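You operate a simulated robot arm through the tools that you are given. There is no shell and no other tool. Be economical: measure what you need, move in short steps, check, and stop when the job is done.

The job below is to be done with a simulated two-armed robot. You get a single attempt, and the scene is never put back.

## Task
Wind the hanging film back by the hand wheel.
Fine: stop button on the narrow control box in, main switch on the wide control box to OFF and teal lever to AIR OFF first; free the stop button after; leave the main switch off; no jogging.
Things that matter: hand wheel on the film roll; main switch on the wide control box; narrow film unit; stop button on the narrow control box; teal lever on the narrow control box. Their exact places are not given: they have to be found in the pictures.

Only the result counts: the job must be done as asked and must still hold three seconds after the hand-in. Knocking over, shifting, dropping, spilling or breaking anything else fails it.

## Robot
Two 7-joint arms with two-finger parallel grippers on one trunk, on a base that drives. Base frame: it is fixed to the floor where the robot stands at the start and does not move with it; the origin is under the middle of the robot, x ahead of it, y to its left, z up; the surface under the hand at the start is at about z = 660. Units: mm, degrees, N and s.
The left shoulder is at the start at [50, 165, 1205], the right one opposite. With the tool pointing down near the work surface each hand reaches from about 100 to 620 mm from the robot's upright axis, wherever it stands, measured 20 degrees to its own side. Places, roughly: hand wheel on the film roll [800, 1100, 800]; main switch on the wide control box [800, 1300, 900]; narrow film unit [900, 500, 1000]; stop button on the narrow control box [400, 0, 1200]; teal lever on the narrow control box [500, -300, 1000]. Payload 3.91 kg a hand.
Tool frame (each hand has its own): the origin (TCP) lies between the finger pads and is the grasp point; the fingertips stand 30 mm ahead of it; z points along the fingers, y is the line along which they close. Largest opening 110 mm; finger width 20, thickness 10; the body of the gripper, 48 by 112 mm, starts 55 mm behind the TCP.
Orientation is that of the tool frame in the base frame, as a unit quaternion [w, x, y, z]. With the fingers straight down and closing along the base's y, the tool's x points along the base's -x, its y along +y and its z along -z.

## Interface
- The arms move only by the tool move_arm. It takes "left_plan", "right_plan" or both (then of equal length, played together; a hand with none holds still); each is one flat list of numbers, 7 for each row, row after row: the shift along the tool's x, y, z in units of 400 mm (1.0 is 400 mm), then the turn, a rotation vector about the tool's x, y, z in units of 120 degrees (1.0 is 120 degrees), then the finger opening in mm, from 0 to 110. In form: [tx, ty, tz, ax, ay, az, claw, tx, ty, tz, ax, ay, az, claw, ...]. A call has 1 to 20 rows; each row is the pose to reach, as a shift and turn from the pose commanded when the call began, along the tool's axes at that moment. A call with a number of a shift or a turn outside -1 to 1 is refused whole. A row lasts 0.2 s, in which the tool goes at most 50 mm and 8.6 degrees; a call with a longer step from one row to the next is refused whole, and so is a gripper value outside its range. Where a pose cannot be reached the arm comes as near as it can. A force on the tool above 90 N (or 10 N above the force at the start of the call, whichever is more), or a blocked arm, ends the call early, and 0.2 s more pass. The fingers move at their own pace (about 45 mm/s each) and stop on an object; they squeeze with about 27 N. The grip force told is the motor's: it shows also when the fingers shut on nothing. Time passes only in rows, and 0.2 s behind the last, so rows that repeat a pose let the fingers close. The reply holds the time, the measured pose of the TCP, the force on the tool along the base axes, the opening and the grip force, in the units named above and with some noise, with the torque about the TCP (base axes, N m) and any sound that the robot's microphone picked up.
- Cameras (640 x 400 px; columns grow to the right, rows downward): "scene" is now at [109.7, -47.8, 1398.3]; the picture's right is [-0.48, -0.88, 0.00], its down [-0.31, 0.17, -0.93] and it looks along [0.82, -0.45, -0.36] (base axes); focal length 214 px, centre (320, 200). "left" rides on the left gripper at [72, -17, -103] in its tool frame; the picture's right is [0.23, 0.97, 0.00], its down [-0.76, 0.18, -0.62] and it looks along [-0.61, 0.14, 0.78] (tool axes); focal length 222 px, centre (320, 200). "right" rides on the right gripper at [72, 17, -103] in its tool frame; the picture's right is [-0.23, 0.97, 0.00], its down [-0.76, -0.18, -0.62] and it looks along [-0.61, -0.14, 0.78] (tool axes); focal length 222 px, centre (320, 200).
- snapshot(camera): a new picture of that camera. It takes no simulated time.
- lift_body(by): slides the trunk up (or, below 0, down) by that many mm; the arms and the scene camera ride with it, the base frame stays. It gives what a move gives, with no picture.
- roll_base(legs): drives the robot by 1 to 6 legs, each [ahead, left, turn to the left] in mm, mm and degrees, along the robot's own axes; the way and the turn of a leg run together, so that a leg with both is an arc; at most 1500 mm and 180 degrees a leg. The arms and the cameras ride along, it lands a little off, and it stops where it bumps. It gives what a move gives.
- pan_tilt(pan, tilt): turns the head with the scene camera to pan (to the left, within 80 degrees either way) and tilt (down, from -29 to 69), counted from straight ahead of the robot. It gives what a move gives.
- locate(camera, pixels): for up to 12 pixels [column, row] of the newest picture of that camera ("zoom" is the newest enlarged one), the place [x, y, z] in the base frame of the surface seen there, good to about 2 mm. It takes no simulated time.
- close_up(camera, box): a new picture of the part [left, top, right, bottom] of that camera's present view, enlarged. It takes no simulated time.
- job_done(): hands the job in; it is judged then, once.

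Work in short steps. Measure before you move; look again where a grasp or a placing could have gone wrong, and mend it. You have 80 turns and 62 pictures in all, those below and enlarged ones among them. Open the grippers and draw the arms clear of the work before you hand the job in, unless the task says otherwise; then end with one line.

The tools are called after "Emit:" as name(argument=value, ...) on one line, values as JSON. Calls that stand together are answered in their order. move_arm: Moves the arms, as the interface text tells. Its arguments: {"type":"object","properties":{"left_plan":{"type":"array","items":{"type":"number"}},"right_plan":{"type":"array","items":{"type":"number"}}},"required":[]} The other tools are called the same way: lift_body (by) slides the trunk up or down; roll_base (legs) drives the base; pan_tilt (pan, tilt) turns the head that bears the scene camera; snapshot (camera) takes a picture; locate (camera, pixels) gives the place of the surface under pixels of a picture; close_up (camera, box) takes an enlarged picture of a part of a camera's view; job_done () hands the job in.

At the start:

```text
t: 0.0
left_position: [351.4, -29.8, 1366.9]
left_orientation: [0.0, 0.0, 1.0, -0.002]
left_wrist_force: [0.0, -0.9, 0.1]
left_moment: [-0.02, -0.03, 0.0]
left_finger_gap: 109.9
left_gripper_force: 0.0
right_position: [323.7, -399.7, 1000.9]
right_orientation: [0.0, 0.0, 1.0, -0.001]
right_wrist_force: [-0.1, -0.2, -0.1]
right_moment: [0.0, 0.01, -0.01]
right_finger_gap: 110.1
right_gripper_force: 0.0
trunk travel left (down, up): [-425.0, 78.0]
robot x, y, heading: [0.9, 0.2, -0.4]
head pan, tilt: [-29.0, 20.9]
```

scene: 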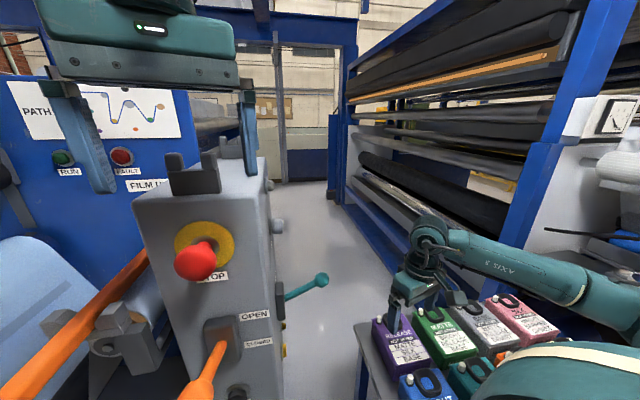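
right: 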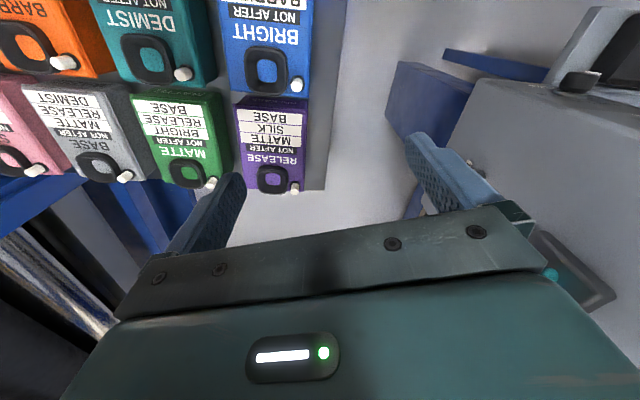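
left: 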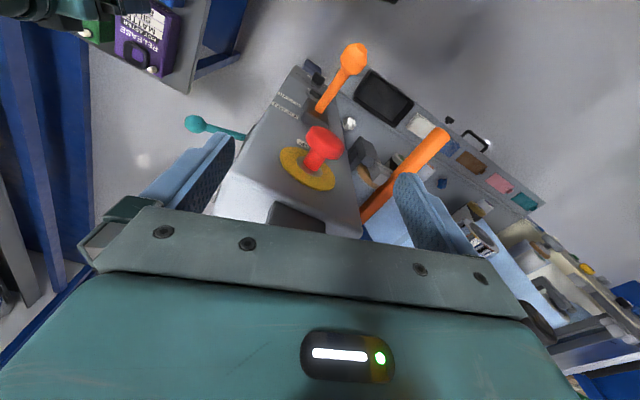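

The scene shows the red stop button at (195,260), the teal lever at (310,285) and an orange lever with OPEN. I locate these and take an enlarged picture.

Emit:
locate(camera="scene", pixels=[[195, 260], [200, 240], [322, 280], [285, 297], [220, 350], [240, 210], [150, 290], [265, 180], [140, 200], [60, 157], [120, 155]])

Emit:
close_up(camera="scene", box=[120, 200, 360, 400])

Emit:
pan_tilt(pan=30, tilt=20)

Emit:
snapshot(camera="scene")

```text
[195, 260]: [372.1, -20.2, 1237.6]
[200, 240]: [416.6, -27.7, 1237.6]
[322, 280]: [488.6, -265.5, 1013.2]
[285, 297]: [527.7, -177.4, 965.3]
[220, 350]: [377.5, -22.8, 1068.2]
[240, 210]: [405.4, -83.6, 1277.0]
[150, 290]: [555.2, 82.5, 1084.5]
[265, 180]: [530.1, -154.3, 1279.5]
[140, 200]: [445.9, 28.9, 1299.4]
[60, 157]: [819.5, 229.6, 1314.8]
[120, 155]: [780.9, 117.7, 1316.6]
```

```text
2.00 times, centred on (240, 300) of scene
```

zoom: 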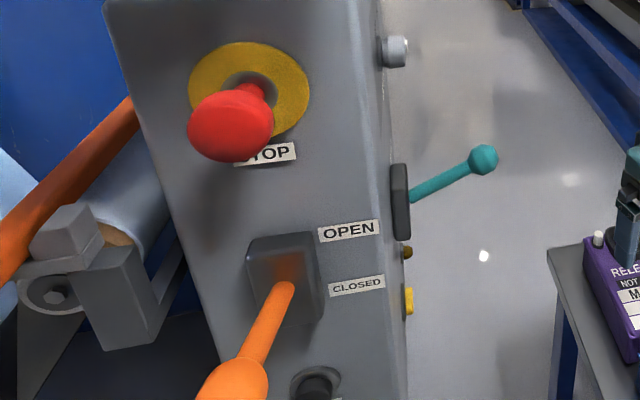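

```text
t: 1.3
left_position: [351.0, -30.7, 1367.5]
left_orientation: [0.0, -0.001, 1.0, -0.001]
left_wrist_force: [0.0, 0.6, 1.1]
left_moment: [-0.02, -0.04, -0.02]
left_finger_gap: 109.8
left_gripper_force: 0.0
right_position: [323.4, -399.0, 1000.3]
right_orientation: [0.0, 0.0, 1.0, 0.0]
right_wrist_force: [-0.3, 0.6, 0.6]
right_moment: [-0.01, 0.0, 0.01]
right_finger_gap: 110.2
right_gripper_force: 0.2
trunk travel left (down, up): [-425.0, 78.0]
robot x, y, heading: [1.3, -1.2, 0.1]
head pan, tilt: [30.0, 20.0]
```

```text
57 pictures are left
```

scene: 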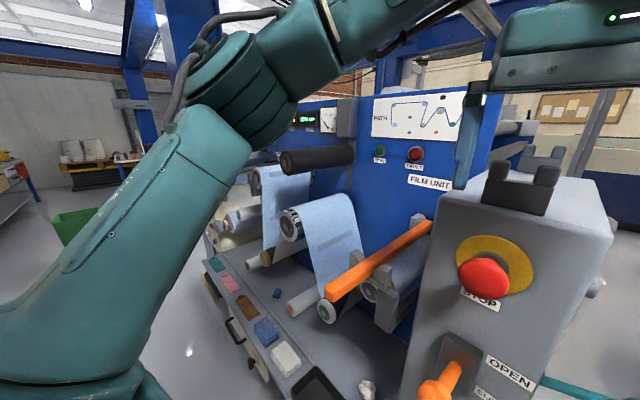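

The left arm hides part of the view. I enlarge the film unit and look further left.

Emit:
close_up(camera="scene", box=[200, 80, 480, 400])

Emit:
pan_tilt(pan=75, tilt=20)

Emit:
snapshot(camera="scene")

```text
1.25 times, centred on (340, 240) of scene
```

zoom: 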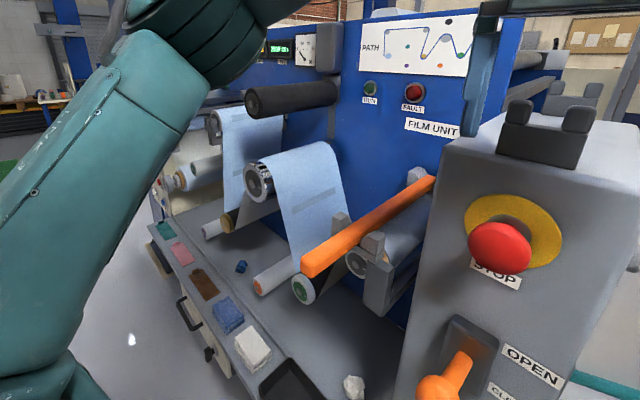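

```text
t: 2.4
left_position: [352.2, -30.6, 1367.5]
left_orientation: [0.0, -0.001, 1.0, 0.0]
left_wrist_force: [0.5, 0.1, -0.4]
left_moment: [0.02, -0.04, 0.01]
left_finger_gap: 109.9
left_gripper_force: 0.1
right_position: [324.5, -399.2, 1000.8]
right_orientation: [-0.001, 0.0, 1.0, 0.001]
right_wrist_force: [-1.2, -0.6, -1.1]
right_moment: [0.03, -0.01, 0.03]
right_finger_gap: 110.1
right_gripper_force: 0.0
trunk travel left (down, up): [-425.0, 78.0]
robot x, y, heading: [1.1, 2.4, -0.0]
head pan, tilt: [75.0, 20.0]
```

```text
55 pictures are left
```

scene: 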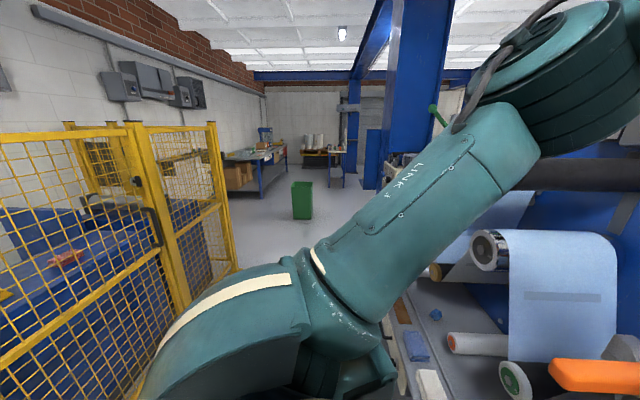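

I check the free floor around me: cage, floor and obstacles at left and the view on the right.

Emit:
locate(camera="scene", pixels=[[150, 330], [60, 350], [20, 250], [215, 250], [300, 212], [250, 260], [480, 250], [520, 380], [410, 340], [590, 370], [560, 300], [435, 115]])

Emit:
pan_tilt(pan=-80, tilt=30)

Emit:
snapshot(camera="scene")

```text
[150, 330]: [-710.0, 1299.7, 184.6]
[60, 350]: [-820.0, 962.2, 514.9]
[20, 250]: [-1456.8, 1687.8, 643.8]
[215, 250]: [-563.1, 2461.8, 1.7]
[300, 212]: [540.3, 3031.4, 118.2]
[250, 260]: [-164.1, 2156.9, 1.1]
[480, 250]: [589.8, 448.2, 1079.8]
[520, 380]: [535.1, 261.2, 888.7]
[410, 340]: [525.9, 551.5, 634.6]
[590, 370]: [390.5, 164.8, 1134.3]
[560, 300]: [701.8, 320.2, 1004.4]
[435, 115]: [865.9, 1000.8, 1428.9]
```

```text
t: 4.8
left_position: [350.5, -30.6, 1366.7]
left_orientation: [0.0, -0.001, 1.0, -0.001]
left_wrist_force: [0.7, 0.3, 0.2]
left_moment: [-0.02, 0.01, -0.01]
left_finger_gap: 109.9
left_gripper_force: 0.0
right_position: [322.9, -398.9, 1000.3]
right_orientation: [0.001, 0.0, 1.0, 0.0]
right_wrist_force: [-0.4, 0.7, -0.1]
right_moment: [0.03, -0.01, -0.01]
right_finger_gap: 110.1
right_gripper_force: 0.0
trunk travel left (down, up): [-425.0, 78.0]
robot x, y, heading: [2.5, 0.3, 0.2]
head pan, tilt: [-80.0, 30.0]
```

```text
54 pictures are left
```

scene: 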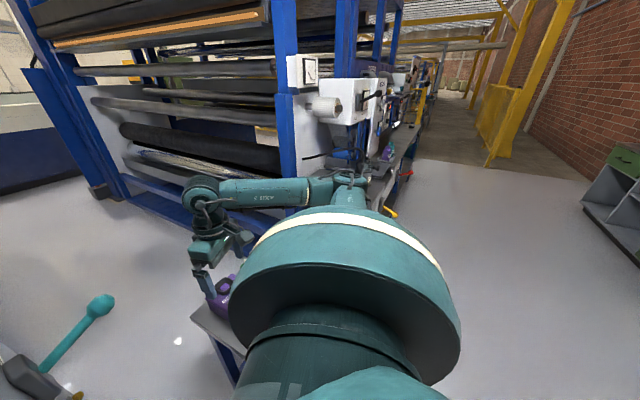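

The floor behind me looks free (fence at x≈-710 and beyond y≈960). I back up 250 mm to get room before the narrow box and look at it.

Emit:
roll_base(legs=[[-250, 0, 0]])

Emit:
pan_tilt(pan=0, tilt=20)

Emit:
snapshot(camera="scene")

```text
t: 6.6
left_position: [99.8, -30.8, 1368.0]
left_orientation: [0.001, 0.0, 1.0, -0.001]
left_wrist_force: [0.0, 0.2, -0.4]
left_moment: [-0.03, 0.0, 0.03]
left_finger_gap: 109.9
left_gripper_force: 0.1
right_position: [70.9, -399.2, 1000.8]
right_orientation: [0.0, 0.001, 1.0, 0.0]
right_wrist_force: [-0.9, -0.2, 0.5]
right_moment: [-0.03, -0.02, -0.02]
right_finger_gap: 109.9
right_gripper_force: 0.1
trunk travel left (down, up): [-425.0, 78.0]
robot x, y, heading: [-250.9, -3.4, -0.0]
head pan, tilt: [-80.0, 30.0]
```

```text
t: 8.2
left_position: [99.5, -30.6, 1367.6]
left_orientation: [0.001, 0.0, 1.0, -0.001]
left_wrist_force: [0.8, -0.4, -0.3]
left_moment: [-0.01, -0.02, 0.03]
left_finger_gap: 110.1
left_gripper_force: 0.1
right_position: [72.3, -398.5, 999.9]
right_orientation: [0.0, 0.001, 1.0, 0.0]
right_wrist_force: [0.3, 0.5, -0.1]
right_moment: [0.03, 0.04, 0.01]
right_finger_gap: 110.2
right_gripper_force: 0.0
trunk travel left (down, up): [-425.0, 78.0]
robot x, y, heading: [-253.1, -1.0, -0.2]
head pan, tilt: [0.0, 20.0]
```

```text
53 pictures are left
```

scene: 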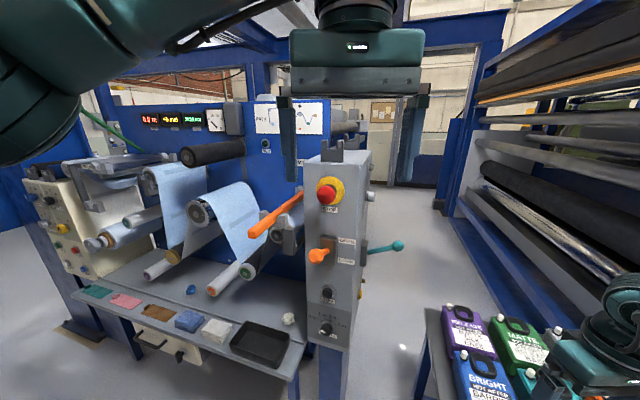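

The whole machine is now visible: the wide box at the left (60,215) and the narrow box at (335,240). I enlarge each part for reading.

Emit:
close_up(camera="scene", box=[0, 100, 160, 300])

Emit:
close_up(camera="scene", box=[240, 150, 420, 360])

Emit:
close_up(camera="scene", box=[120, 90, 320, 310])

Emit:
locate(camera="scene", pixels=[[326, 195], [342, 187], [338, 205], [397, 245], [372, 249], [318, 255], [318, 165], [363, 165], [315, 335], [352, 340], [50, 200], [62, 243]])

```text
2.00 times, centred on (80, 200) of scene
```

zoom: 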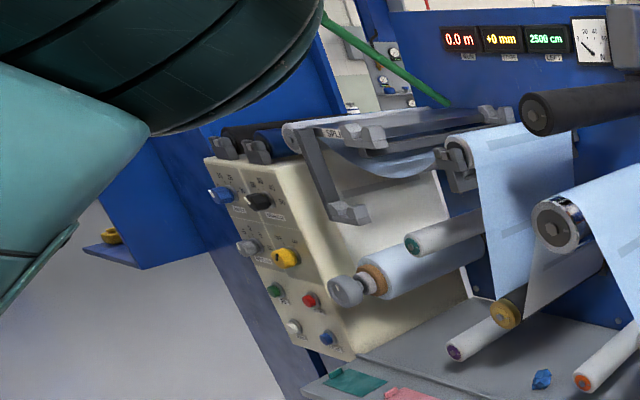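

```text
1.90 times, centred on (330, 255) of scene
```

zoom: 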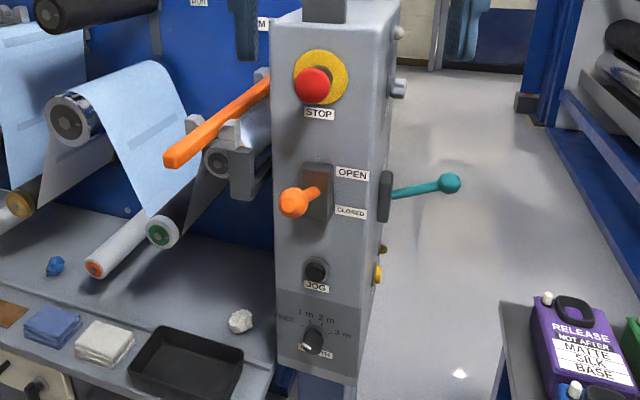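

```text
1.82 times, centred on (220, 200) of scene
```

zoom: 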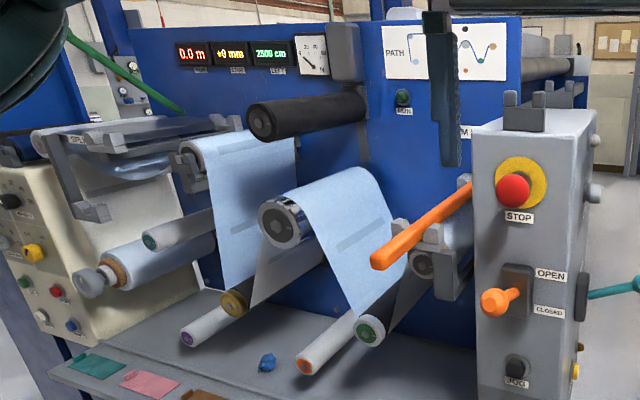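

```text
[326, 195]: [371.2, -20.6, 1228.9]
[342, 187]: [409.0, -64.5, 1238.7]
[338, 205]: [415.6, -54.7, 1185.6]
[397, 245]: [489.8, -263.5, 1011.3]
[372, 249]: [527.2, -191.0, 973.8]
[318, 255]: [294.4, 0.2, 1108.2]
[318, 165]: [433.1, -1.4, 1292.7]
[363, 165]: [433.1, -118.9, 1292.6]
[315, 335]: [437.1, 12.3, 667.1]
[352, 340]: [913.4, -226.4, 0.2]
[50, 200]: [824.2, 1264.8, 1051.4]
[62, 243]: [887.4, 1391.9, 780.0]
```

The stop knob's front is at about [371,-20,1230] and its plate at x≈415. I turn the left hand to point along +x with fingers closing, stopping 30 mm short of the button.

Emit:
move_arm(left_plan=[-0.0438, 0.002, 0.028, 0, -0.0625, 0, 110, -0.0875, 0.004, 0.056, 0, -0.125, 0, 80, -0.131, 0.006, 0.084, 0, -0.1875, 0, 60, -0.175, 0.008, 0.112, 0, -0.25, 0, 40, -0.219, 0.01, 0.14, 0, -0.3125, 0, 20, -0.2625, 0.0125, 0.169, 0, -0.375, 0, 0, -0.306, 0.0145, 0.197, 0, -0.4375, 0, 0, -0.35, 0.0166, 0.225, 0, -0.5, 0, 0, -0.394, 0.0187, 0.253, 0, -0.5625, 0, 0, -0.4375, 0.021, 0.281, 0, -0.625, 0, 0, -0.481, 0.023, 0.309, 0, -0.6875, 0, 0, -0.525, 0.025, 0.3375, 0, -0.75, 0, 0, -0.525, 0.025, 0.3375, 0, -0.75, 0, 0])

Emit:
snapshot(camera="scene")

Emit:
snapshot(camera="left")

```text
t: 11.0
left_position: [310.6, -20.6, 1231.3]
left_orientation: [0.708, -0.001, 0.707, -0.001]
left_wrist_force: [-0.3, -0.8, 0.3]
left_moment: [0.01, -0.02, 0.01]
left_finger_gap: 0.0
left_gripper_force: 26.8
right_position: [72.0, -399.6, 1000.2]
right_orientation: [0.0, 0.0, 1.0, 0.0]
right_wrist_force: [0.2, 0.4, -0.4]
right_moment: [0.03, -0.03, -0.02]
right_finger_gap: 110.1
right_gripper_force: 0.1
trunk travel left (down, up): [-425.0, 78.0]
robot x, y, heading: [-253.1, -1.2, -0.1]
head pan, tilt: [0.0, 20.0]
```

```text
49 pictures are left
```

scene: 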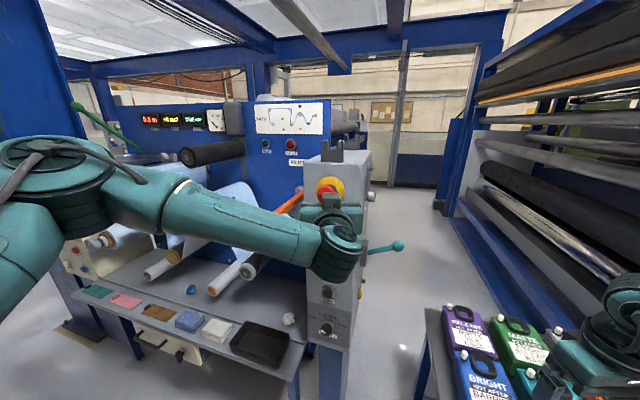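

```text
48 pictures are left
```

left: 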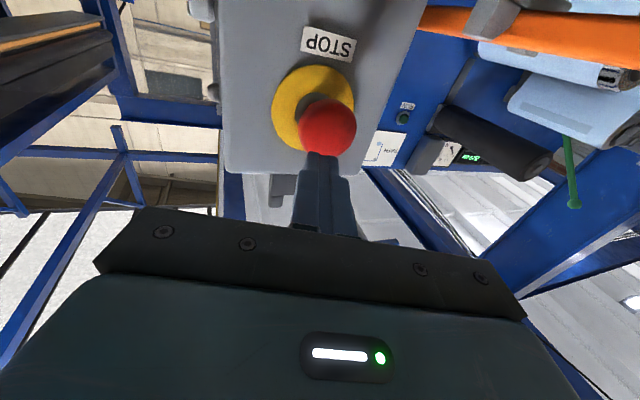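

The closed tips point at the red knob at (327,127). I check its centre before pressing.

Emit:
locate(camera="left", pixels=[[327, 127], [327, 148], [327, 106], [302, 127], [352, 127], [290, 90], [400, 60], [240, 60]])

```text
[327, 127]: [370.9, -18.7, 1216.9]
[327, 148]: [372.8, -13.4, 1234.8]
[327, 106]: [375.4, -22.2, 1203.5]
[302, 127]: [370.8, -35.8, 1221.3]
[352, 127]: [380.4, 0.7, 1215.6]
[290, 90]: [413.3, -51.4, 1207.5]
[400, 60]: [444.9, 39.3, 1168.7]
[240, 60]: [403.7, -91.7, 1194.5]
```

The face is yawed about 13° (normal toward -x,+y), knob centre about [371,-19,1222]. I align the tool to that axis and press in small steps.

Emit:
move_arm(left_plan=[0.0125, 0.0162, 0.015, 0.054, 0, 0, 0, 0.0225, 0.0325, 0.03, 0.108, 0, 0, 0, 0.0225, 0.0267, 0.0543, 0.108, 0, 0, 0, 0.0225, 0.0221, 0.0738, 0.108, 0, 0, 0, 0.0225, 0.0198, 0.0835, 0.108, 0, 0, 0, 0.0225, 0.0181, 0.0908, 0.108, 0, 0, 0, 0.0225, 0.0163, 0.098, 0.108, 0, 0, 0])

Emit:
snapshot(camera="left")

```text
t: 12.6
left_position: [350.9, -13.0, 1223.1]
left_orientation: [0.703, 0.079, 0.703, -0.08]
left_wrist_force: [0.1, 0.0, -0.2]
left_moment: [0.0, 0.0, 0.01]
left_finger_gap: 0.0
left_gripper_force: 27.5
right_position: [72.2, -399.9, 999.4]
right_orientation: [0.0, 0.002, 1.0, 0.0]
right_wrist_force: [0.0, -0.3, 0.6]
right_moment: [-0.03, 0.0, -0.04]
right_finger_gap: 109.9
right_gripper_force: 0.2
trunk travel left (down, up): [-425.0, 78.0]
robot x, y, heading: [-249.5, 2.3, 0.1]
head pan, tilt: [0.0, 20.0]
```

```text
47 pictures are left
```

left: 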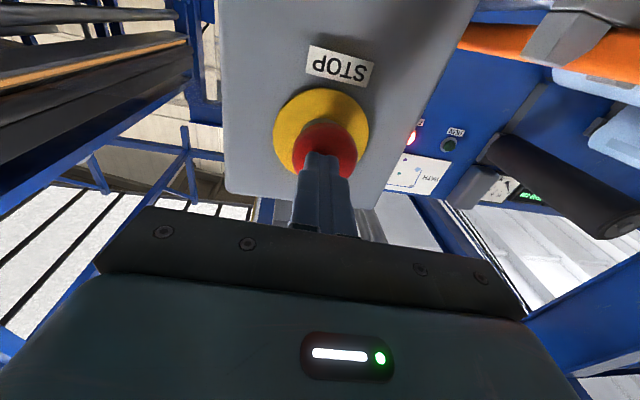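

The tip is at x≈380, past the old knob front, and the FAULT lamp at (412,135) looks lit. I back off 40 mm and measure the knob.

Emit:
move_arm(left_plan=[0, 0, -0.05, 0, 0, 0, 0, 0, 0, -0.1, 0, 0, 0, 0])

Emit:
snapshot(camera="left")

Emit:
locate(camera="left", pixels=[[325, 145], [325, 130], [325, 115], [310, 130], [340, 130]])

```text
t: 13.2
left_position: [310.8, -4.9, 1222.8]
left_orientation: [0.703, 0.079, 0.702, -0.081]
left_wrist_force: [0.1, 0.5, 0.2]
left_moment: [-0.01, -0.02, -0.01]
left_finger_gap: 0.0
left_gripper_force: 27.3
right_position: [70.2, -399.2, 1000.5]
right_orientation: [0.0, 0.001, 1.0, 0.0]
right_wrist_force: [0.5, -0.4, 0.0]
right_moment: [-0.01, 0.01, -0.01]
right_finger_gap: 110.0
right_gripper_force: 0.1
trunk travel left (down, up): [-425.0, 78.0]
robot x, y, heading: [-253.2, 1.4, -0.2]
head pan, tilt: [0.0, 20.0]
```

```text
46 pictures are left
```

left: 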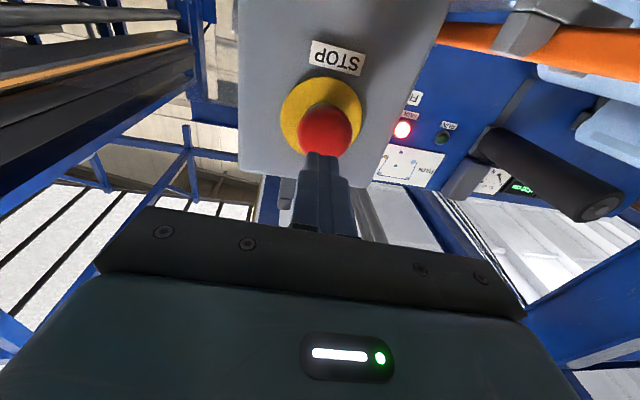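

```text
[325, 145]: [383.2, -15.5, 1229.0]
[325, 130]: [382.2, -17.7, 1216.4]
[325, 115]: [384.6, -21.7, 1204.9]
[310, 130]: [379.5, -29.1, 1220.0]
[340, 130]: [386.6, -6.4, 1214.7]
```

The knob is latched in (front now x≈382) and FAULT is lit. Next I drive back and right to view the narrow box's right side with the teal lever.

Emit:
roll_base(legs=[[-100, 0, 0], [0, -400, 0]])

Emit:
pan_tilt(pan=20, tilt=25)

Emit:
snapshot(camera="scene")

```text
t: 18.0
left_position: [208.5, -400.6, 1224.1]
left_orientation: [0.703, 0.078, 0.703, -0.079]
left_wrist_force: [-0.2, -0.2, 0.5]
left_moment: [-0.02, 0.02, 0.02]
left_finger_gap: 0.0
left_gripper_force: 27.2
right_position: [-28.0, -795.8, 1000.6]
right_orientation: [0.0, 0.0, 1.0, 0.0]
right_wrist_force: [0.8, -0.9, -0.8]
right_moment: [0.0, 0.03, 0.0]
right_finger_gap: 109.9
right_gripper_force: 0.1
trunk travel left (down, up): [-425.0, 78.0]
robot x, y, heading: [-349.5, -398.7, 0.5]
head pan, tilt: [0.0, 20.0]
```

```text
t: 18.8
left_position: [209.7, -400.8, 1224.0]
left_orientation: [0.703, 0.078, 0.703, -0.079]
left_wrist_force: [-1.5, -0.1, -0.4]
left_moment: [0.0, -0.04, -0.02]
left_finger_gap: 0.0
left_gripper_force: 27.1
right_position: [-28.3, -795.8, 999.7]
right_orientation: [-0.001, 0.0, 1.0, 0.0]
right_wrist_force: [-0.4, 0.5, -0.4]
right_moment: [-0.01, -0.02, -0.02]
right_finger_gap: 109.9
right_gripper_force: 0.0
trunk travel left (down, up): [-425.0, 78.0]
robot x, y, heading: [-348.6, -397.9, 0.1]
head pan, tilt: [20.0, 25.0]
```

```text
45 pictures are left
```

scene: 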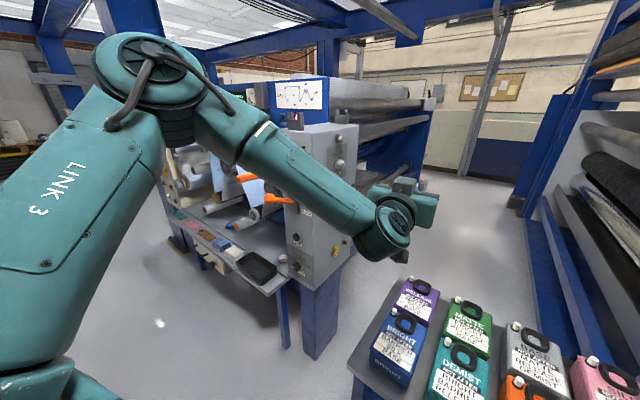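

The left forearm hides the lever. I draw the left hand up and back and look again.

Emit:
move_arm(left_plan=[-0.06, 0.03, -0.07, 0, 0, 0, 0, -0.12, 0.06, -0.14, 0, 0, 0, 0, -0.18, 0.09, -0.21, 0, 0, 0, 0, -0.24, 0.12, -0.28, 0, 0, 0, 0, -0.3, 0.15, -0.35, 0, 0, 0, 0, -0.36, 0.18, -0.42, 0, 0, 0, 0, -0.42, 0.21, -0.49, 0, 0, 0, 0])

Emit:
snapshot(camera="scene")

```text
t: 20.4
left_position: [35.8, -275.0, 1388.7]
left_orientation: [0.703, 0.078, 0.703, -0.078]
left_wrist_force: [-0.2, 0.4, -0.7]
left_moment: [0.03, -0.01, 0.01]
left_finger_gap: 0.1
left_gripper_force: 26.7
right_position: [-28.6, -795.3, 1001.6]
right_orientation: [0.0, -0.001, 1.0, 0.0]
right_wrist_force: [-0.1, -0.2, -0.6]
right_moment: [0.01, -0.02, 0.0]
right_finger_gap: 110.0
right_gripper_force: 0.0
trunk travel left (down, up): [-425.0, 78.0]
robot x, y, heading: [-355.0, -395.8, 0.3]
head pan, tilt: [20.0, 25.0]
```

```text
44 pictures are left
```

scene: 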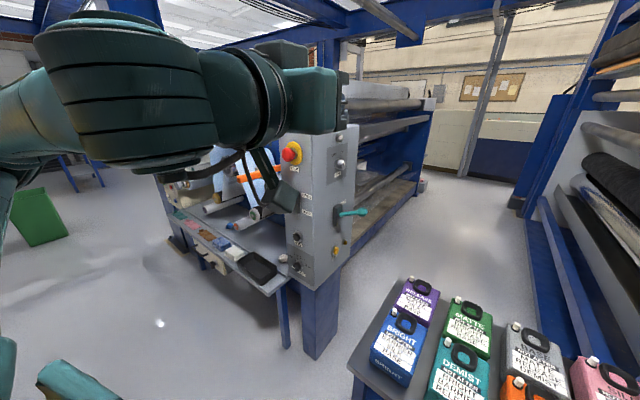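

The lever is now visible at (350,212). I enlarge the right side of the box.

Emit:
close_up(camera="scene", box=[300, 150, 400, 280])

Emit:
locate(camera="scene", pixels=[[364, 212], [340, 214], [350, 213], [330, 200], [348, 170], [348, 240], [415, 290], [370, 350], [337, 251], [327, 165], [327, 250], [339, 163]])

```text
3.08 times, centred on (350, 215) of scene
```

zoom: 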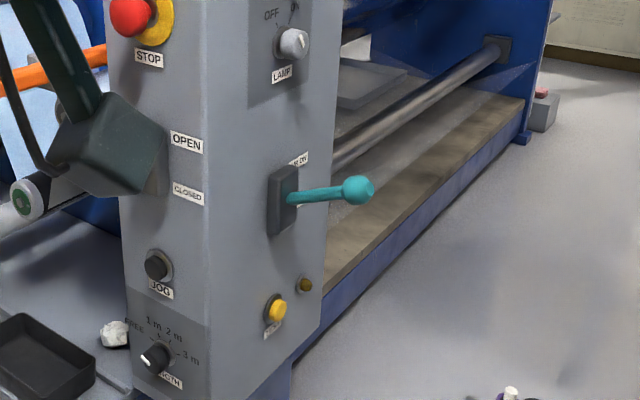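

```text
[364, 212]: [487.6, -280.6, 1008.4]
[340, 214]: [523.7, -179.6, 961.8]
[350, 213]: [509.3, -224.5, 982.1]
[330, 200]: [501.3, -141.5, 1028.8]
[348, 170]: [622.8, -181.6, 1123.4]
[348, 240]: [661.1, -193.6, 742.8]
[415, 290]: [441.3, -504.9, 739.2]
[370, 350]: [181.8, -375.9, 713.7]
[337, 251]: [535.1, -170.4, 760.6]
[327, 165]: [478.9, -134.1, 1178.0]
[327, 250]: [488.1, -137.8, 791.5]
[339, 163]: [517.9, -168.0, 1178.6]
```

The lever sticks out of the side face and tilts up (pivot ≈[526,-175,960], knob ≈[488,-272,1010]); one label half shows "...R ON" above it. I draw the left hand back, then drive to the start place so the right hand can reach it.

Emit:
move_arm(left_plan=[-0.02, 0.05, -0.1, 0, 0, 0, 0, -0.04, 0.1, -0.2, 0, 0, 0, 0, -0.06, 0.15, -0.3, 0, 0, 0, 0])

Emit:
roll_base(legs=[[0, 395, 0], [345, 0, 0]])

Emit:
pan_tilt(pan=-30, tilt=35)

Emit:
snapshot(camera="scene")

Emit:
snapshot(camera="right")

```text
t: 21.2
left_position: [-65.1, -188.1, 1425.7]
left_orientation: [0.702, 0.078, 0.703, -0.08]
left_wrist_force: [0.4, -0.2, -0.7]
left_moment: [-0.02, -0.02, -0.01]
left_finger_gap: 0.3
left_gripper_force: 27.0
left hand out of reach, approached as far as the arm can: row 2, 3
right_position: [-28.5, -795.5, 1000.5]
right_orientation: [0.001, -0.001, 1.0, -0.001]
right_wrist_force: [-0.3, 0.2, 0.0]
right_moment: [-0.05, -0.01, -0.02]
right_finger_gap: 110.1
right_gripper_force: 0.1
trunk travel left (down, up): [-425.0, 78.0]
robot x, y, heading: [-353.3, -395.7, -0.2]
head pan, tilt: [20.0, 25.0]
```

```text
t: 27.1
left_position: [283.6, 203.3, 1424.2]
left_orientation: [0.702, 0.079, 0.703, -0.079]
left_wrist_force: [0.0, 0.1, 0.7]
left_moment: [0.02, -0.04, 0.0]
left_finger_gap: 0.0
left_gripper_force: 27.1
right_position: [315.6, -403.2, 1000.6]
right_orientation: [-0.001, 0.001, 1.0, 0.0]
right_wrist_force: [0.1, -0.7, 0.5]
right_moment: [0.02, -0.03, 0.02]
right_finger_gap: 109.9
right_gripper_force: 0.1
trunk travel left (down, up): [-425.0, 78.0]
robot x, y, heading: [-7.9, -1.8, -0.1]
head pan, tilt: [20.0, 25.0]
```

```text
t: 28.2
left_position: [283.0, 204.0, 1424.8]
left_orientation: [0.702, 0.08, 0.703, -0.081]
left_wrist_force: [0.4, 0.2, -0.8]
left_moment: [-0.02, 0.0, 0.01]
left_finger_gap: 0.0
left_gripper_force: 27.3
right_position: [315.5, -401.5, 999.0]
right_orientation: [-0.001, 0.0, 1.0, 0.0]
right_wrist_force: [-0.5, 0.1, 0.0]
right_moment: [0.01, -0.01, 0.01]
right_finger_gap: 110.0
right_gripper_force: 0.1
trunk travel left (down, up): [-425.0, 78.0]
robot x, y, heading: [-5.9, -2.3, -0.2]
head pan, tilt: [-30.0, 35.0]
```

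```text
42 pictures are left
```

scene: 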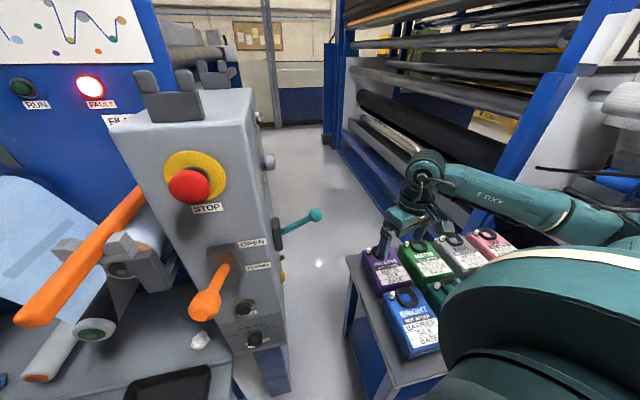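

```text
41 pictures are left
```

right: 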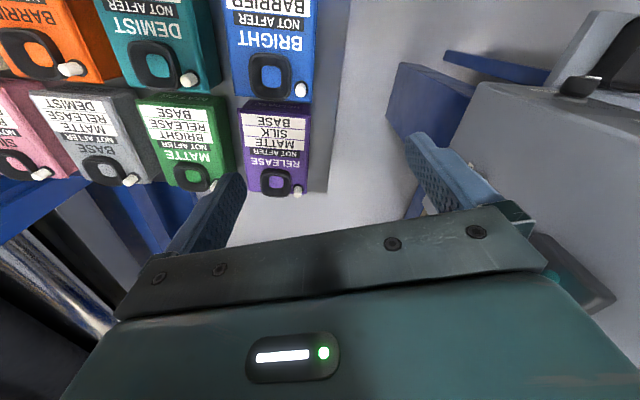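

Lever knob end tilts up with "…R ON" above, so OFF should be down. I back up 120 mm and bring the closed right hand, pointing +x, above the lever.

Emit:
roll_base(legs=[[-120, 0, 0]])

Emit:
move_arm(right_plan=[-0.02, 0.02, -0.02, 0, -0.0625, 0, 80, -0.04, 0.04, -0.04, 0, -0.125, 0, 40, -0.06, 0.06, -0.06, 0, -0.1875, 0, 0, -0.08, 0.08, -0.08, 0, -0.25, 0, 0, -0.1, 0.1, -0.1, 0, -0.3125, 0, 0, -0.12, 0.12, -0.11, 0, -0.375, 0, 0, -0.14, 0.14, -0.12, 0, -0.4375, 0, 0, -0.16, 0.16, -0.13, 0, -0.5, 0, 0, -0.18, 0.18, -0.14, 0, -0.5625, 0, 0, -0.2, 0.2, -0.15, 0, -0.625, 0, 0, -0.22, 0.22, -0.15, 0, -0.6875, 0, 0, -0.25, 0.25, -0.15, 0, -0.75, 0, 0])

Emit:
snapshot(camera="scene")

```text
t: 29.5
left_position: [164.3, 204.9, 1425.1]
left_orientation: [0.702, 0.079, 0.703, -0.082]
left_wrist_force: [-0.6, 1.2, -0.2]
left_moment: [0.03, 0.03, 0.0]
left_finger_gap: 0.1
left_gripper_force: 27.3
right_position: [197.2, -401.0, 999.9]
right_orientation: [0.001, 0.0, 1.0, -0.001]
right_wrist_force: [-1.0, -0.4, 0.1]
right_moment: [0.0, -0.03, -0.02]
right_finger_gap: 110.0
right_gripper_force: 0.0
trunk travel left (down, up): [-425.0, 78.0]
robot x, y, heading: [-127.6, -1.6, -0.3]
head pan, tilt: [-30.0, 35.0]
```

```text
t: 32.1
left_position: [163.1, 205.3, 1425.4]
left_orientation: [0.702, 0.08, 0.703, -0.082]
left_wrist_force: [-0.5, -0.5, 0.8]
left_moment: [-0.04, 0.02, 0.02]
left_finger_gap: 0.1
left_gripper_force: 26.6
right_position: [296.7, -312.8, 1063.0]
right_orientation: [0.708, -0.002, 0.707, 0.003]
right_wrist_force: [-0.4, 0.2, 0.9]
right_moment: [-0.02, 0.0, -0.03]
right_finger_gap: 0.0
right_gripper_force: 27.0
right hand out of reach, approached as far as the arm can: row 7, 8, 9, 10, 12
trunk travel left (down, up): [-425.0, 78.0]
robot x, y, heading: [-124.9, -1.8, -0.1]
head pan, tilt: [-30.0, 35.0]
```

```text
40 pictures are left
```

scene: 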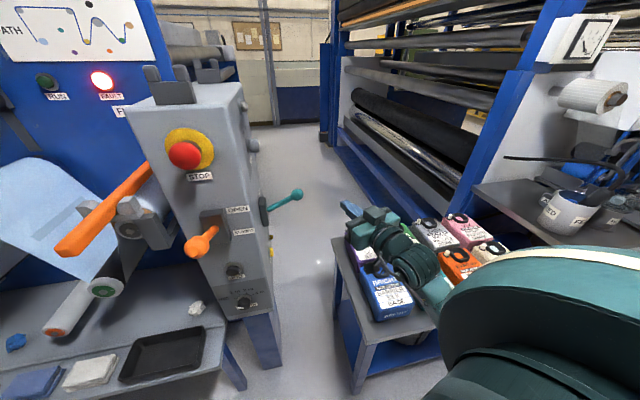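

The hand points +x at [297,-313,1063], left of the lever knob (300,195). I slide it forward over the lever.

Emit:
move_arm(right_plan=[0, 0.025, 0.094, 0, 0, 0, 0, 0, 0.05, 0.188, 0, 0, 0, 0, 0, 0.075, 0.282, 0, 0, 0, 0, 0, 0.1, 0.376, 0, 0, 0, 0, 0, 0.125, 0.47, 0, 0, 0, 0])

Emit:
snapshot(camera="scene")

Emit:
snapshot(camera="right")

```text
t: 33.3
left_position: [163.8, 205.2, 1425.6]
left_orientation: [0.702, 0.079, 0.703, -0.08]
left_wrist_force: [-0.2, -0.4, 0.4]
left_moment: [0.0, 0.01, 0.02]
left_finger_gap: 0.3
left_gripper_force: 26.9
right_position: [471.8, -315.1, 1052.7]
right_orientation: [0.705, -0.012, 0.709, 0.021]
right_wrist_force: [-0.5, -0.4, -0.9]
right_moment: [0.0, 0.0, -0.01]
right_finger_gap: 0.0
right_gripper_force: 27.0
right hand out of reach, approached as far as the arm can: row 1, 2, 3, 4, 5
trunk travel left (down, up): [-425.0, 78.0]
robot x, y, heading: [-124.0, -1.4, -0.1]
head pan, tilt: [-30.0, 35.0]
```

```text
39 pictures are left
```

scene: 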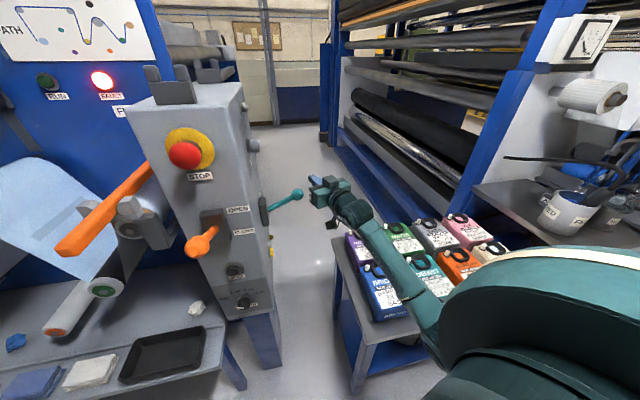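

```text
38 pictures are left
```

right: 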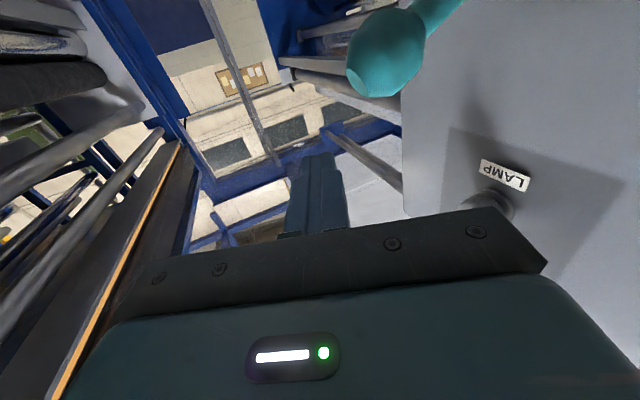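

The arm cannot shift further in y (stuck at -315), so I move the base 58 mm left and 20 mm ahead to place the fingers over the lever.

Emit:
roll_base(legs=[[0, 58, 0], [20, 0, 0]])

Emit:
snapshot(camera="right")

Emit:
snapshot(camera="scene")

```text
t: 34.9
left_position: [185.9, 260.5, 1424.6]
left_orientation: [0.702, 0.08, 0.703, -0.082]
left_wrist_force: [1.0, -0.2, -1.2]
left_moment: [0.0, -0.02, -0.02]
left_finger_gap: 0.0
left_gripper_force: 26.6
right_position: [491.2, -260.4, 1051.7]
right_orientation: [0.704, -0.011, 0.71, 0.02]
right_wrist_force: [0.4, 0.3, -1.0]
right_moment: [0.01, 0.01, -0.03]
right_finger_gap: 0.2
right_gripper_force: 27.2
trunk travel left (down, up): [-425.0, 78.0]
robot x, y, heading: [-107.2, 53.1, -0.4]
head pan, tilt: [-30.0, 35.0]
```

```text
37 pictures are left
```

right: 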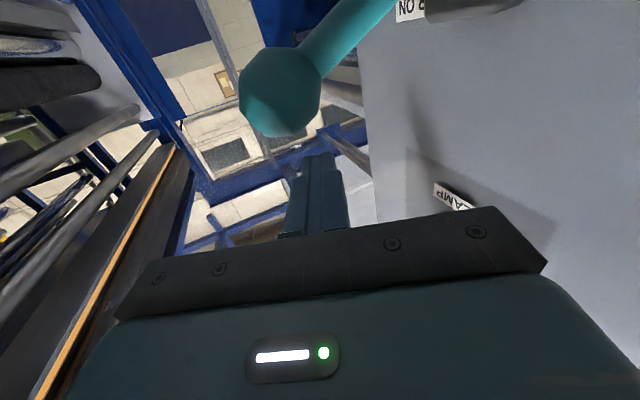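

```text
36 pictures are left
```

scene: 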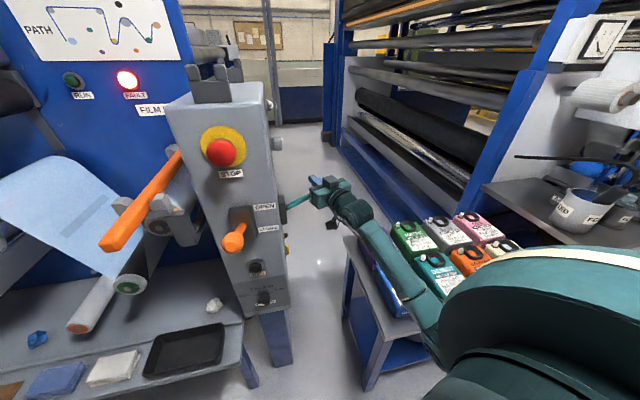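

The fingers are above and just inside the knob (280,92). I press down in 10 mm rows by 100 mm.

Emit:
move_arm(right_plan=[0.025, 0, 0, 0, 0, 0, 0, 0.05, 0, 0, 0, 0, 0, 0, 0.075, 0, 0, 0, 0, 0, 0, 0.1, 0, 0, 0, 0, 0, 0, 0.125, 0, 0, 0, 0, 0, 0, 0.15, 0, 0, 0, 0, 0, 0, 0.175, 0, 0, 0, 0, 0, 0, 0.2, 0, 0, 0, 0, 0, 0, 0.225, 0, 0, 0, 0, 0, 0, 0.25, 0, 0, 0, 0, 0, 0])

Emit:
snapshot(camera="right")

Emit:
snapshot(camera="scene")

```text
t: 37.0
left_position: [185.3, 260.4, 1424.8]
left_orientation: [0.702, 0.079, 0.703, -0.08]
left_wrist_force: [-0.4, -0.4, -0.8]
left_moment: [0.0, -0.02, -0.04]
left_finger_gap: 0.2
left_gripper_force: 27.3
right_position: [491.8, -269.4, 951.2]
right_orientation: [0.704, -0.012, 0.71, 0.025]
right_wrist_force: [0.8, 0.5, -0.4]
right_moment: [0.02, -0.01, -0.03]
right_finger_gap: 0.1
right_gripper_force: 27.1
right hand out of reach, approached as far as the arm can: row 6, 7, 8, 9, 10
trunk travel left (down, up): [-425.0, 78.0]
robot x, y, heading: [-104.7, 51.9, 0.0]
head pan, tilt: [-30.0, 35.0]
```

```text
35 pictures are left
```

right: 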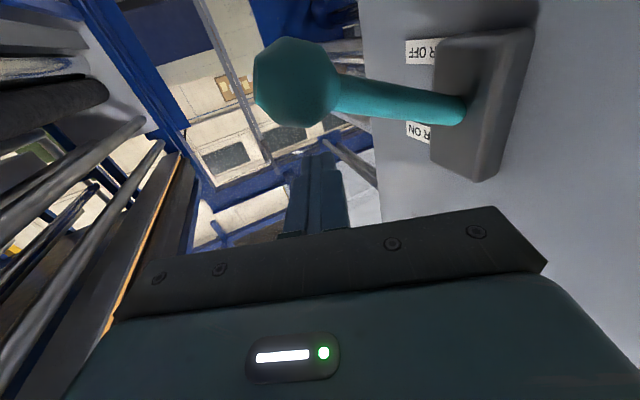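

```text
34 pictures are left
```

scene: 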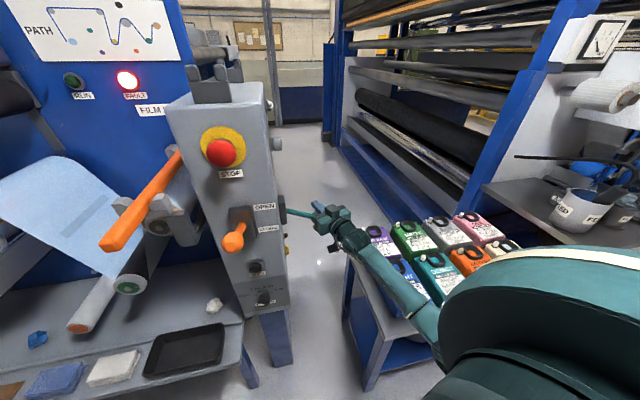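

Labels now read: ON above, OFF below; the lever is being pressed down and is a bit below level. I continue down another 35 mm.

Emit:
move_arm(right_plan=[0.02, 0, 0, 0, 0, 0, 0, 0.04, 0, 0, 0, 0, 0, 0, 0.06, 0, 0, 0, 0, 0, 0, 0.075, 0, 0, 0, 0, 0, 0, 0.09, 0, 0, 0, 0, 0, 0])

Emit:
snapshot(camera="right")

```text
t: 38.2
left_position: [180.4, 261.6, 1427.3]
left_orientation: [0.703, 0.079, 0.702, -0.08]
left_wrist_force: [-0.7, -0.3, -0.5]
left_moment: [-0.01, -0.01, -0.02]
left_finger_gap: 0.1
left_gripper_force: 27.1
right_position: [490.9, -271.6, 926.1]
right_orientation: [0.712, -0.012, 0.702, 0.024]
right_wrist_force: [-3.7, -1.7, 26.4]
right_moment: [0.09, -0.34, 0.03]
right_finger_gap: 0.0
right_gripper_force: 26.8
right hand out of reach, approached as far as the arm can: row 5
trunk travel left (down, up): [-425.0, 78.0]
robot x, y, heading: [-105.9, 51.3, -0.4]
head pan, tilt: [-30.0, 35.0]
```

```text
33 pictures are left
```

right: 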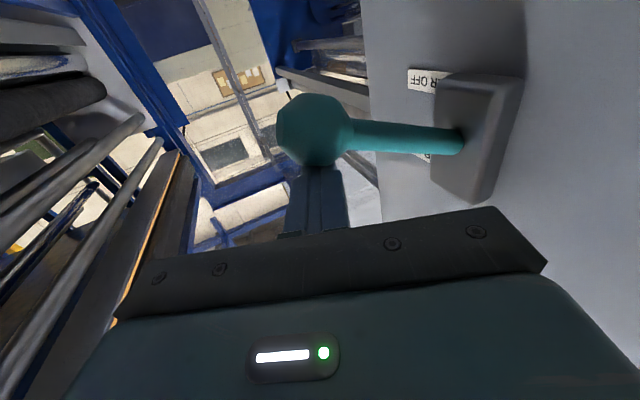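

There is now 26 N of resistance. I locate the knob and shaft to see the lever's angle.

Emit:
locate(camera="right", pixels=[[310, 130], [345, 138], [400, 138], [455, 141], [480, 110], [480, 180], [420, 80]])

Emit:
move_arm(right_plan=[-0.05, 0, 0, 0, 0, 0, 0, -0.1, 0, 0, 0, 0, 0, 0, -0.15, 0, 0, 0, 0, 0, 0, -0.2, 0, 0, 0, 0, 0, 0])

Emit:
snapshot(camera="right")

```text
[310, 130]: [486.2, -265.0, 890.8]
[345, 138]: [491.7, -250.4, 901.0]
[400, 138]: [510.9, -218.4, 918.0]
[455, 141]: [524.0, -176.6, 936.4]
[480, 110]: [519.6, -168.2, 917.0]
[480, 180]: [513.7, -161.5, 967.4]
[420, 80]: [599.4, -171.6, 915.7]
```

```text
t: 39.2
left_position: [184.5, 260.4, 1425.3]
left_orientation: [0.702, 0.08, 0.703, -0.081]
left_wrist_force: [-0.3, 0.6, 0.6]
left_moment: [0.0, 0.02, -0.01]
left_finger_gap: 0.0
left_gripper_force: 26.8
right_position: [490.4, -272.8, 997.2]
right_orientation: [0.704, -0.011, 0.709, 0.019]
right_wrist_force: [0.9, 0.7, 0.0]
right_moment: [0.01, 0.0, 0.0]
right_finger_gap: 0.0
right_gripper_force: 26.8
trunk travel left (down, up): [-425.0, 78.0]
robot x, y, heading: [-101.3, 53.6, -0.1]
head pan, tilt: [-30.0, 35.0]
```

```text
32 pictures are left
```

right: 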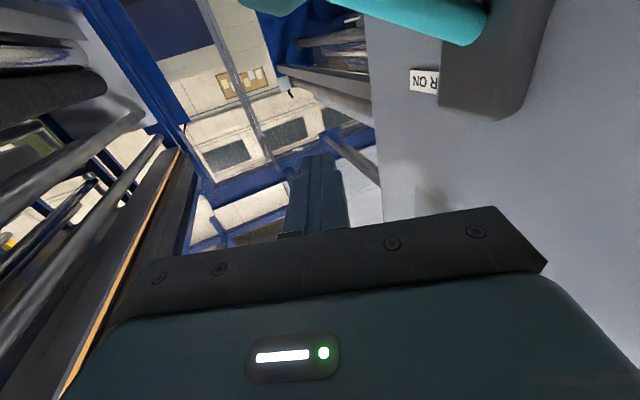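

The lever rests down at AIR OFF (knob z≈890). I back the base off and fold the right hand back to its starting shape.

Emit:
roll_base(legs=[[-220, 0, 0]])

Emit:
move_arm(right_plan=[0, -0.016, -0.057, 0, 0.0625, 0, 0, 0, -0.032, -0.114, 0, 0.125, 0, 0, 0, -0.048, -0.17, 0, 0.1875, 0, 0, 0, -0.064, -0.227, 0, 0.25, 0, 0, 0, -0.08, -0.284, 0, 0.3125, 0, 0, 0, -0.095, -0.34, 0, 0.375, 0, 0, 0, -0.11, -0.397, 0, 0.4375, 0, 0, 0, -0.127, -0.453, 0, 0.5, 0, 0, 0, -0.143, -0.51, 0, 0.5625, 0, 0, 0, -0.158, -0.567, 0, 0.625, 0, 0, 0, -0.174, -0.623, 0, 0.6875, 0, 0, 0, -0.19, -0.68, 0, 0.74, 0, 0])

Emit:
roll_base(legs=[[0, 700, 0]])

Emit:
pan_tilt(pan=20, tilt=25)

Emit:
snapshot(camera="scene")

```text
t: 41.0
left_position: [-38.4, 261.2, 1425.3]
left_orientation: [0.703, 0.078, 0.703, -0.079]
left_wrist_force: [-0.4, 0.4, -0.2]
left_moment: [-0.02, 0.0, 0.0]
left_finger_gap: 0.0
left_gripper_force: 26.6
right_position: [270.2, -269.3, 997.6]
right_orientation: [0.705, -0.012, 0.709, 0.022]
right_wrist_force: [-0.2, -0.5, 0.2]
right_moment: [0.01, -0.01, -0.02]
right_finger_gap: 0.2
right_gripper_force: 27.2
trunk travel left (down, up): [-425.0, 78.0]
robot x, y, heading: [-327.8, 54.0, 0.1]
head pan, tilt: [-30.0, 35.0]
```

```text
t: 43.5
left_position: [-37.3, 260.8, 1425.7]
left_orientation: [0.702, 0.079, 0.703, -0.08]
left_wrist_force: [-1.0, 0.4, -0.4]
left_moment: [-0.03, 0.02, 0.01]
left_finger_gap: 0.0
left_gripper_force: 26.9
right_position: [1.7, -357.7, 996.7]
right_orientation: [0.006, -0.024, 1.0, 0.006]
right_wrist_force: [0.4, 0.7, -1.4]
right_moment: [0.02, -0.02, 0.01]
right_finger_gap: 0.2
right_gripper_force: 27.3
trunk travel left (down, up): [-425.0, 78.0]
robot x, y, heading: [-329.9, 50.5, -0.0]
head pan, tilt: [-30.0, 35.0]
```

```text
t: 50.1
left_position: [-37.7, 954.0, 1425.2]
left_orientation: [0.702, 0.078, 0.703, -0.079]
left_wrist_force: [0.3, 1.5, -0.8]
left_moment: [-0.03, 0.0, -0.01]
left_finger_gap: 0.0
left_gripper_force: 27.3
right_position: [1.0, 334.7, 996.2]
right_orientation: [0.008, -0.022, 1.0, 0.007]
right_wrist_force: [0.0, 0.4, 0.8]
right_moment: [-0.03, 0.02, 0.02]
right_finger_gap: 0.0
right_gripper_force: 27.2
trunk travel left (down, up): [-425.0, 78.0]
robot x, y, heading: [-326.7, 748.0, -0.3]
head pan, tilt: [-30.0, 35.0]
```

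```text
t: 51.3
left_position: [-37.6, 955.2, 1423.6]
left_orientation: [0.702, 0.079, 0.703, -0.08]
left_wrist_force: [0.1, -0.4, -0.2]
left_moment: [-0.02, 0.01, -0.03]
left_finger_gap: 0.1
left_gripper_force: 26.9
right_position: [1.6, 335.0, 996.0]
right_orientation: [0.007, -0.021, 1.0, 0.007]
right_wrist_force: [0.7, 0.0, 0.4]
right_moment: [-0.01, 0.01, 0.02]
right_finger_gap: 0.0
right_gripper_force: 26.9
trunk travel left (down, up): [-425.0, 78.0]
robot x, y, heading: [-326.6, 746.4, 0.0]
head pan, tilt: [20.0, 25.0]
```

```text
31 pictures are left
```

scene: 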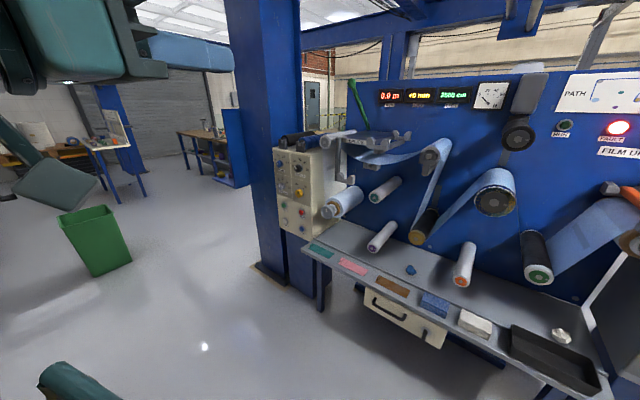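

Now the wide box is at (300,190). I enlarge it to read the labels and look at the roll with the hand wheel.

Emit:
close_up(camera="scene", box=[265, 130, 345, 250])

Emit:
locate(camera="zoom", pixels=[[100, 200], [320, 200], [400, 300], [320, 100], [320, 320]])

Emit:
close_up(camera="scene", box=[310, 110, 470, 270])

Emit:
locate(camera="scene", pixels=[[281, 168], [298, 168], [284, 188], [300, 193], [285, 207], [302, 212], [282, 225], [302, 228], [330, 211], [327, 211], [350, 198], [310, 250]])

```text
3.33 times, centred on (305, 190) of scene
```

zoom: 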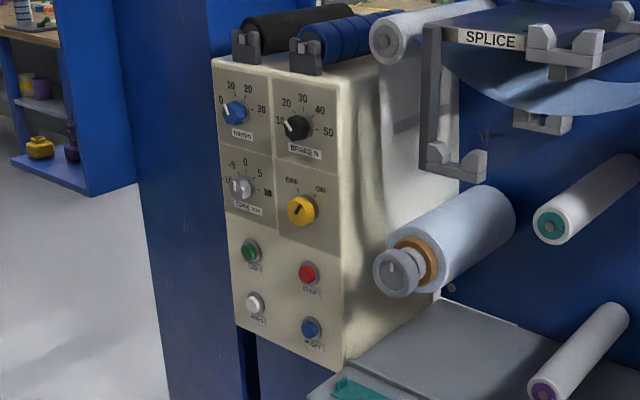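

```text
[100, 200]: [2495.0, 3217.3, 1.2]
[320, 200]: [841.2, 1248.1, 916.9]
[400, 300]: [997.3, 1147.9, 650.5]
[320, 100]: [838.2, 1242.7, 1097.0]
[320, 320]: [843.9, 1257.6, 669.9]
```

```text
2.50 times, centred on (390, 190) of scene
```

zoom: 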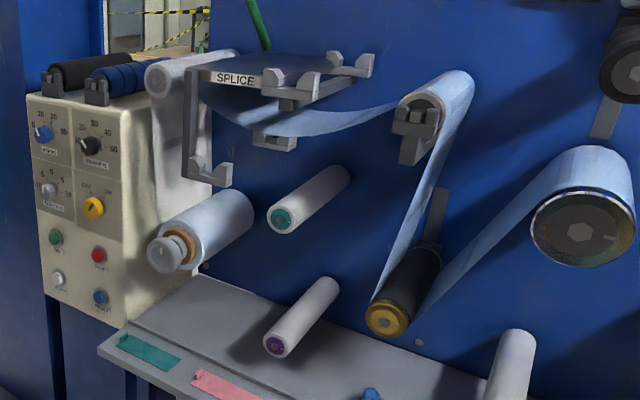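

```text
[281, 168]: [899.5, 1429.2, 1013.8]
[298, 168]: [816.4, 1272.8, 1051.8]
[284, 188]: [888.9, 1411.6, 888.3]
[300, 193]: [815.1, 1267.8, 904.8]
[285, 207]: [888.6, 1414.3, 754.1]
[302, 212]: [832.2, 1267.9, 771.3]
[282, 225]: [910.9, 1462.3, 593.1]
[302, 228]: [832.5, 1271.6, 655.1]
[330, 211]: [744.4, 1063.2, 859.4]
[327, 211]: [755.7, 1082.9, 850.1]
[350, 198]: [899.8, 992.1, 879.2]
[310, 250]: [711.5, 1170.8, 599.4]
```

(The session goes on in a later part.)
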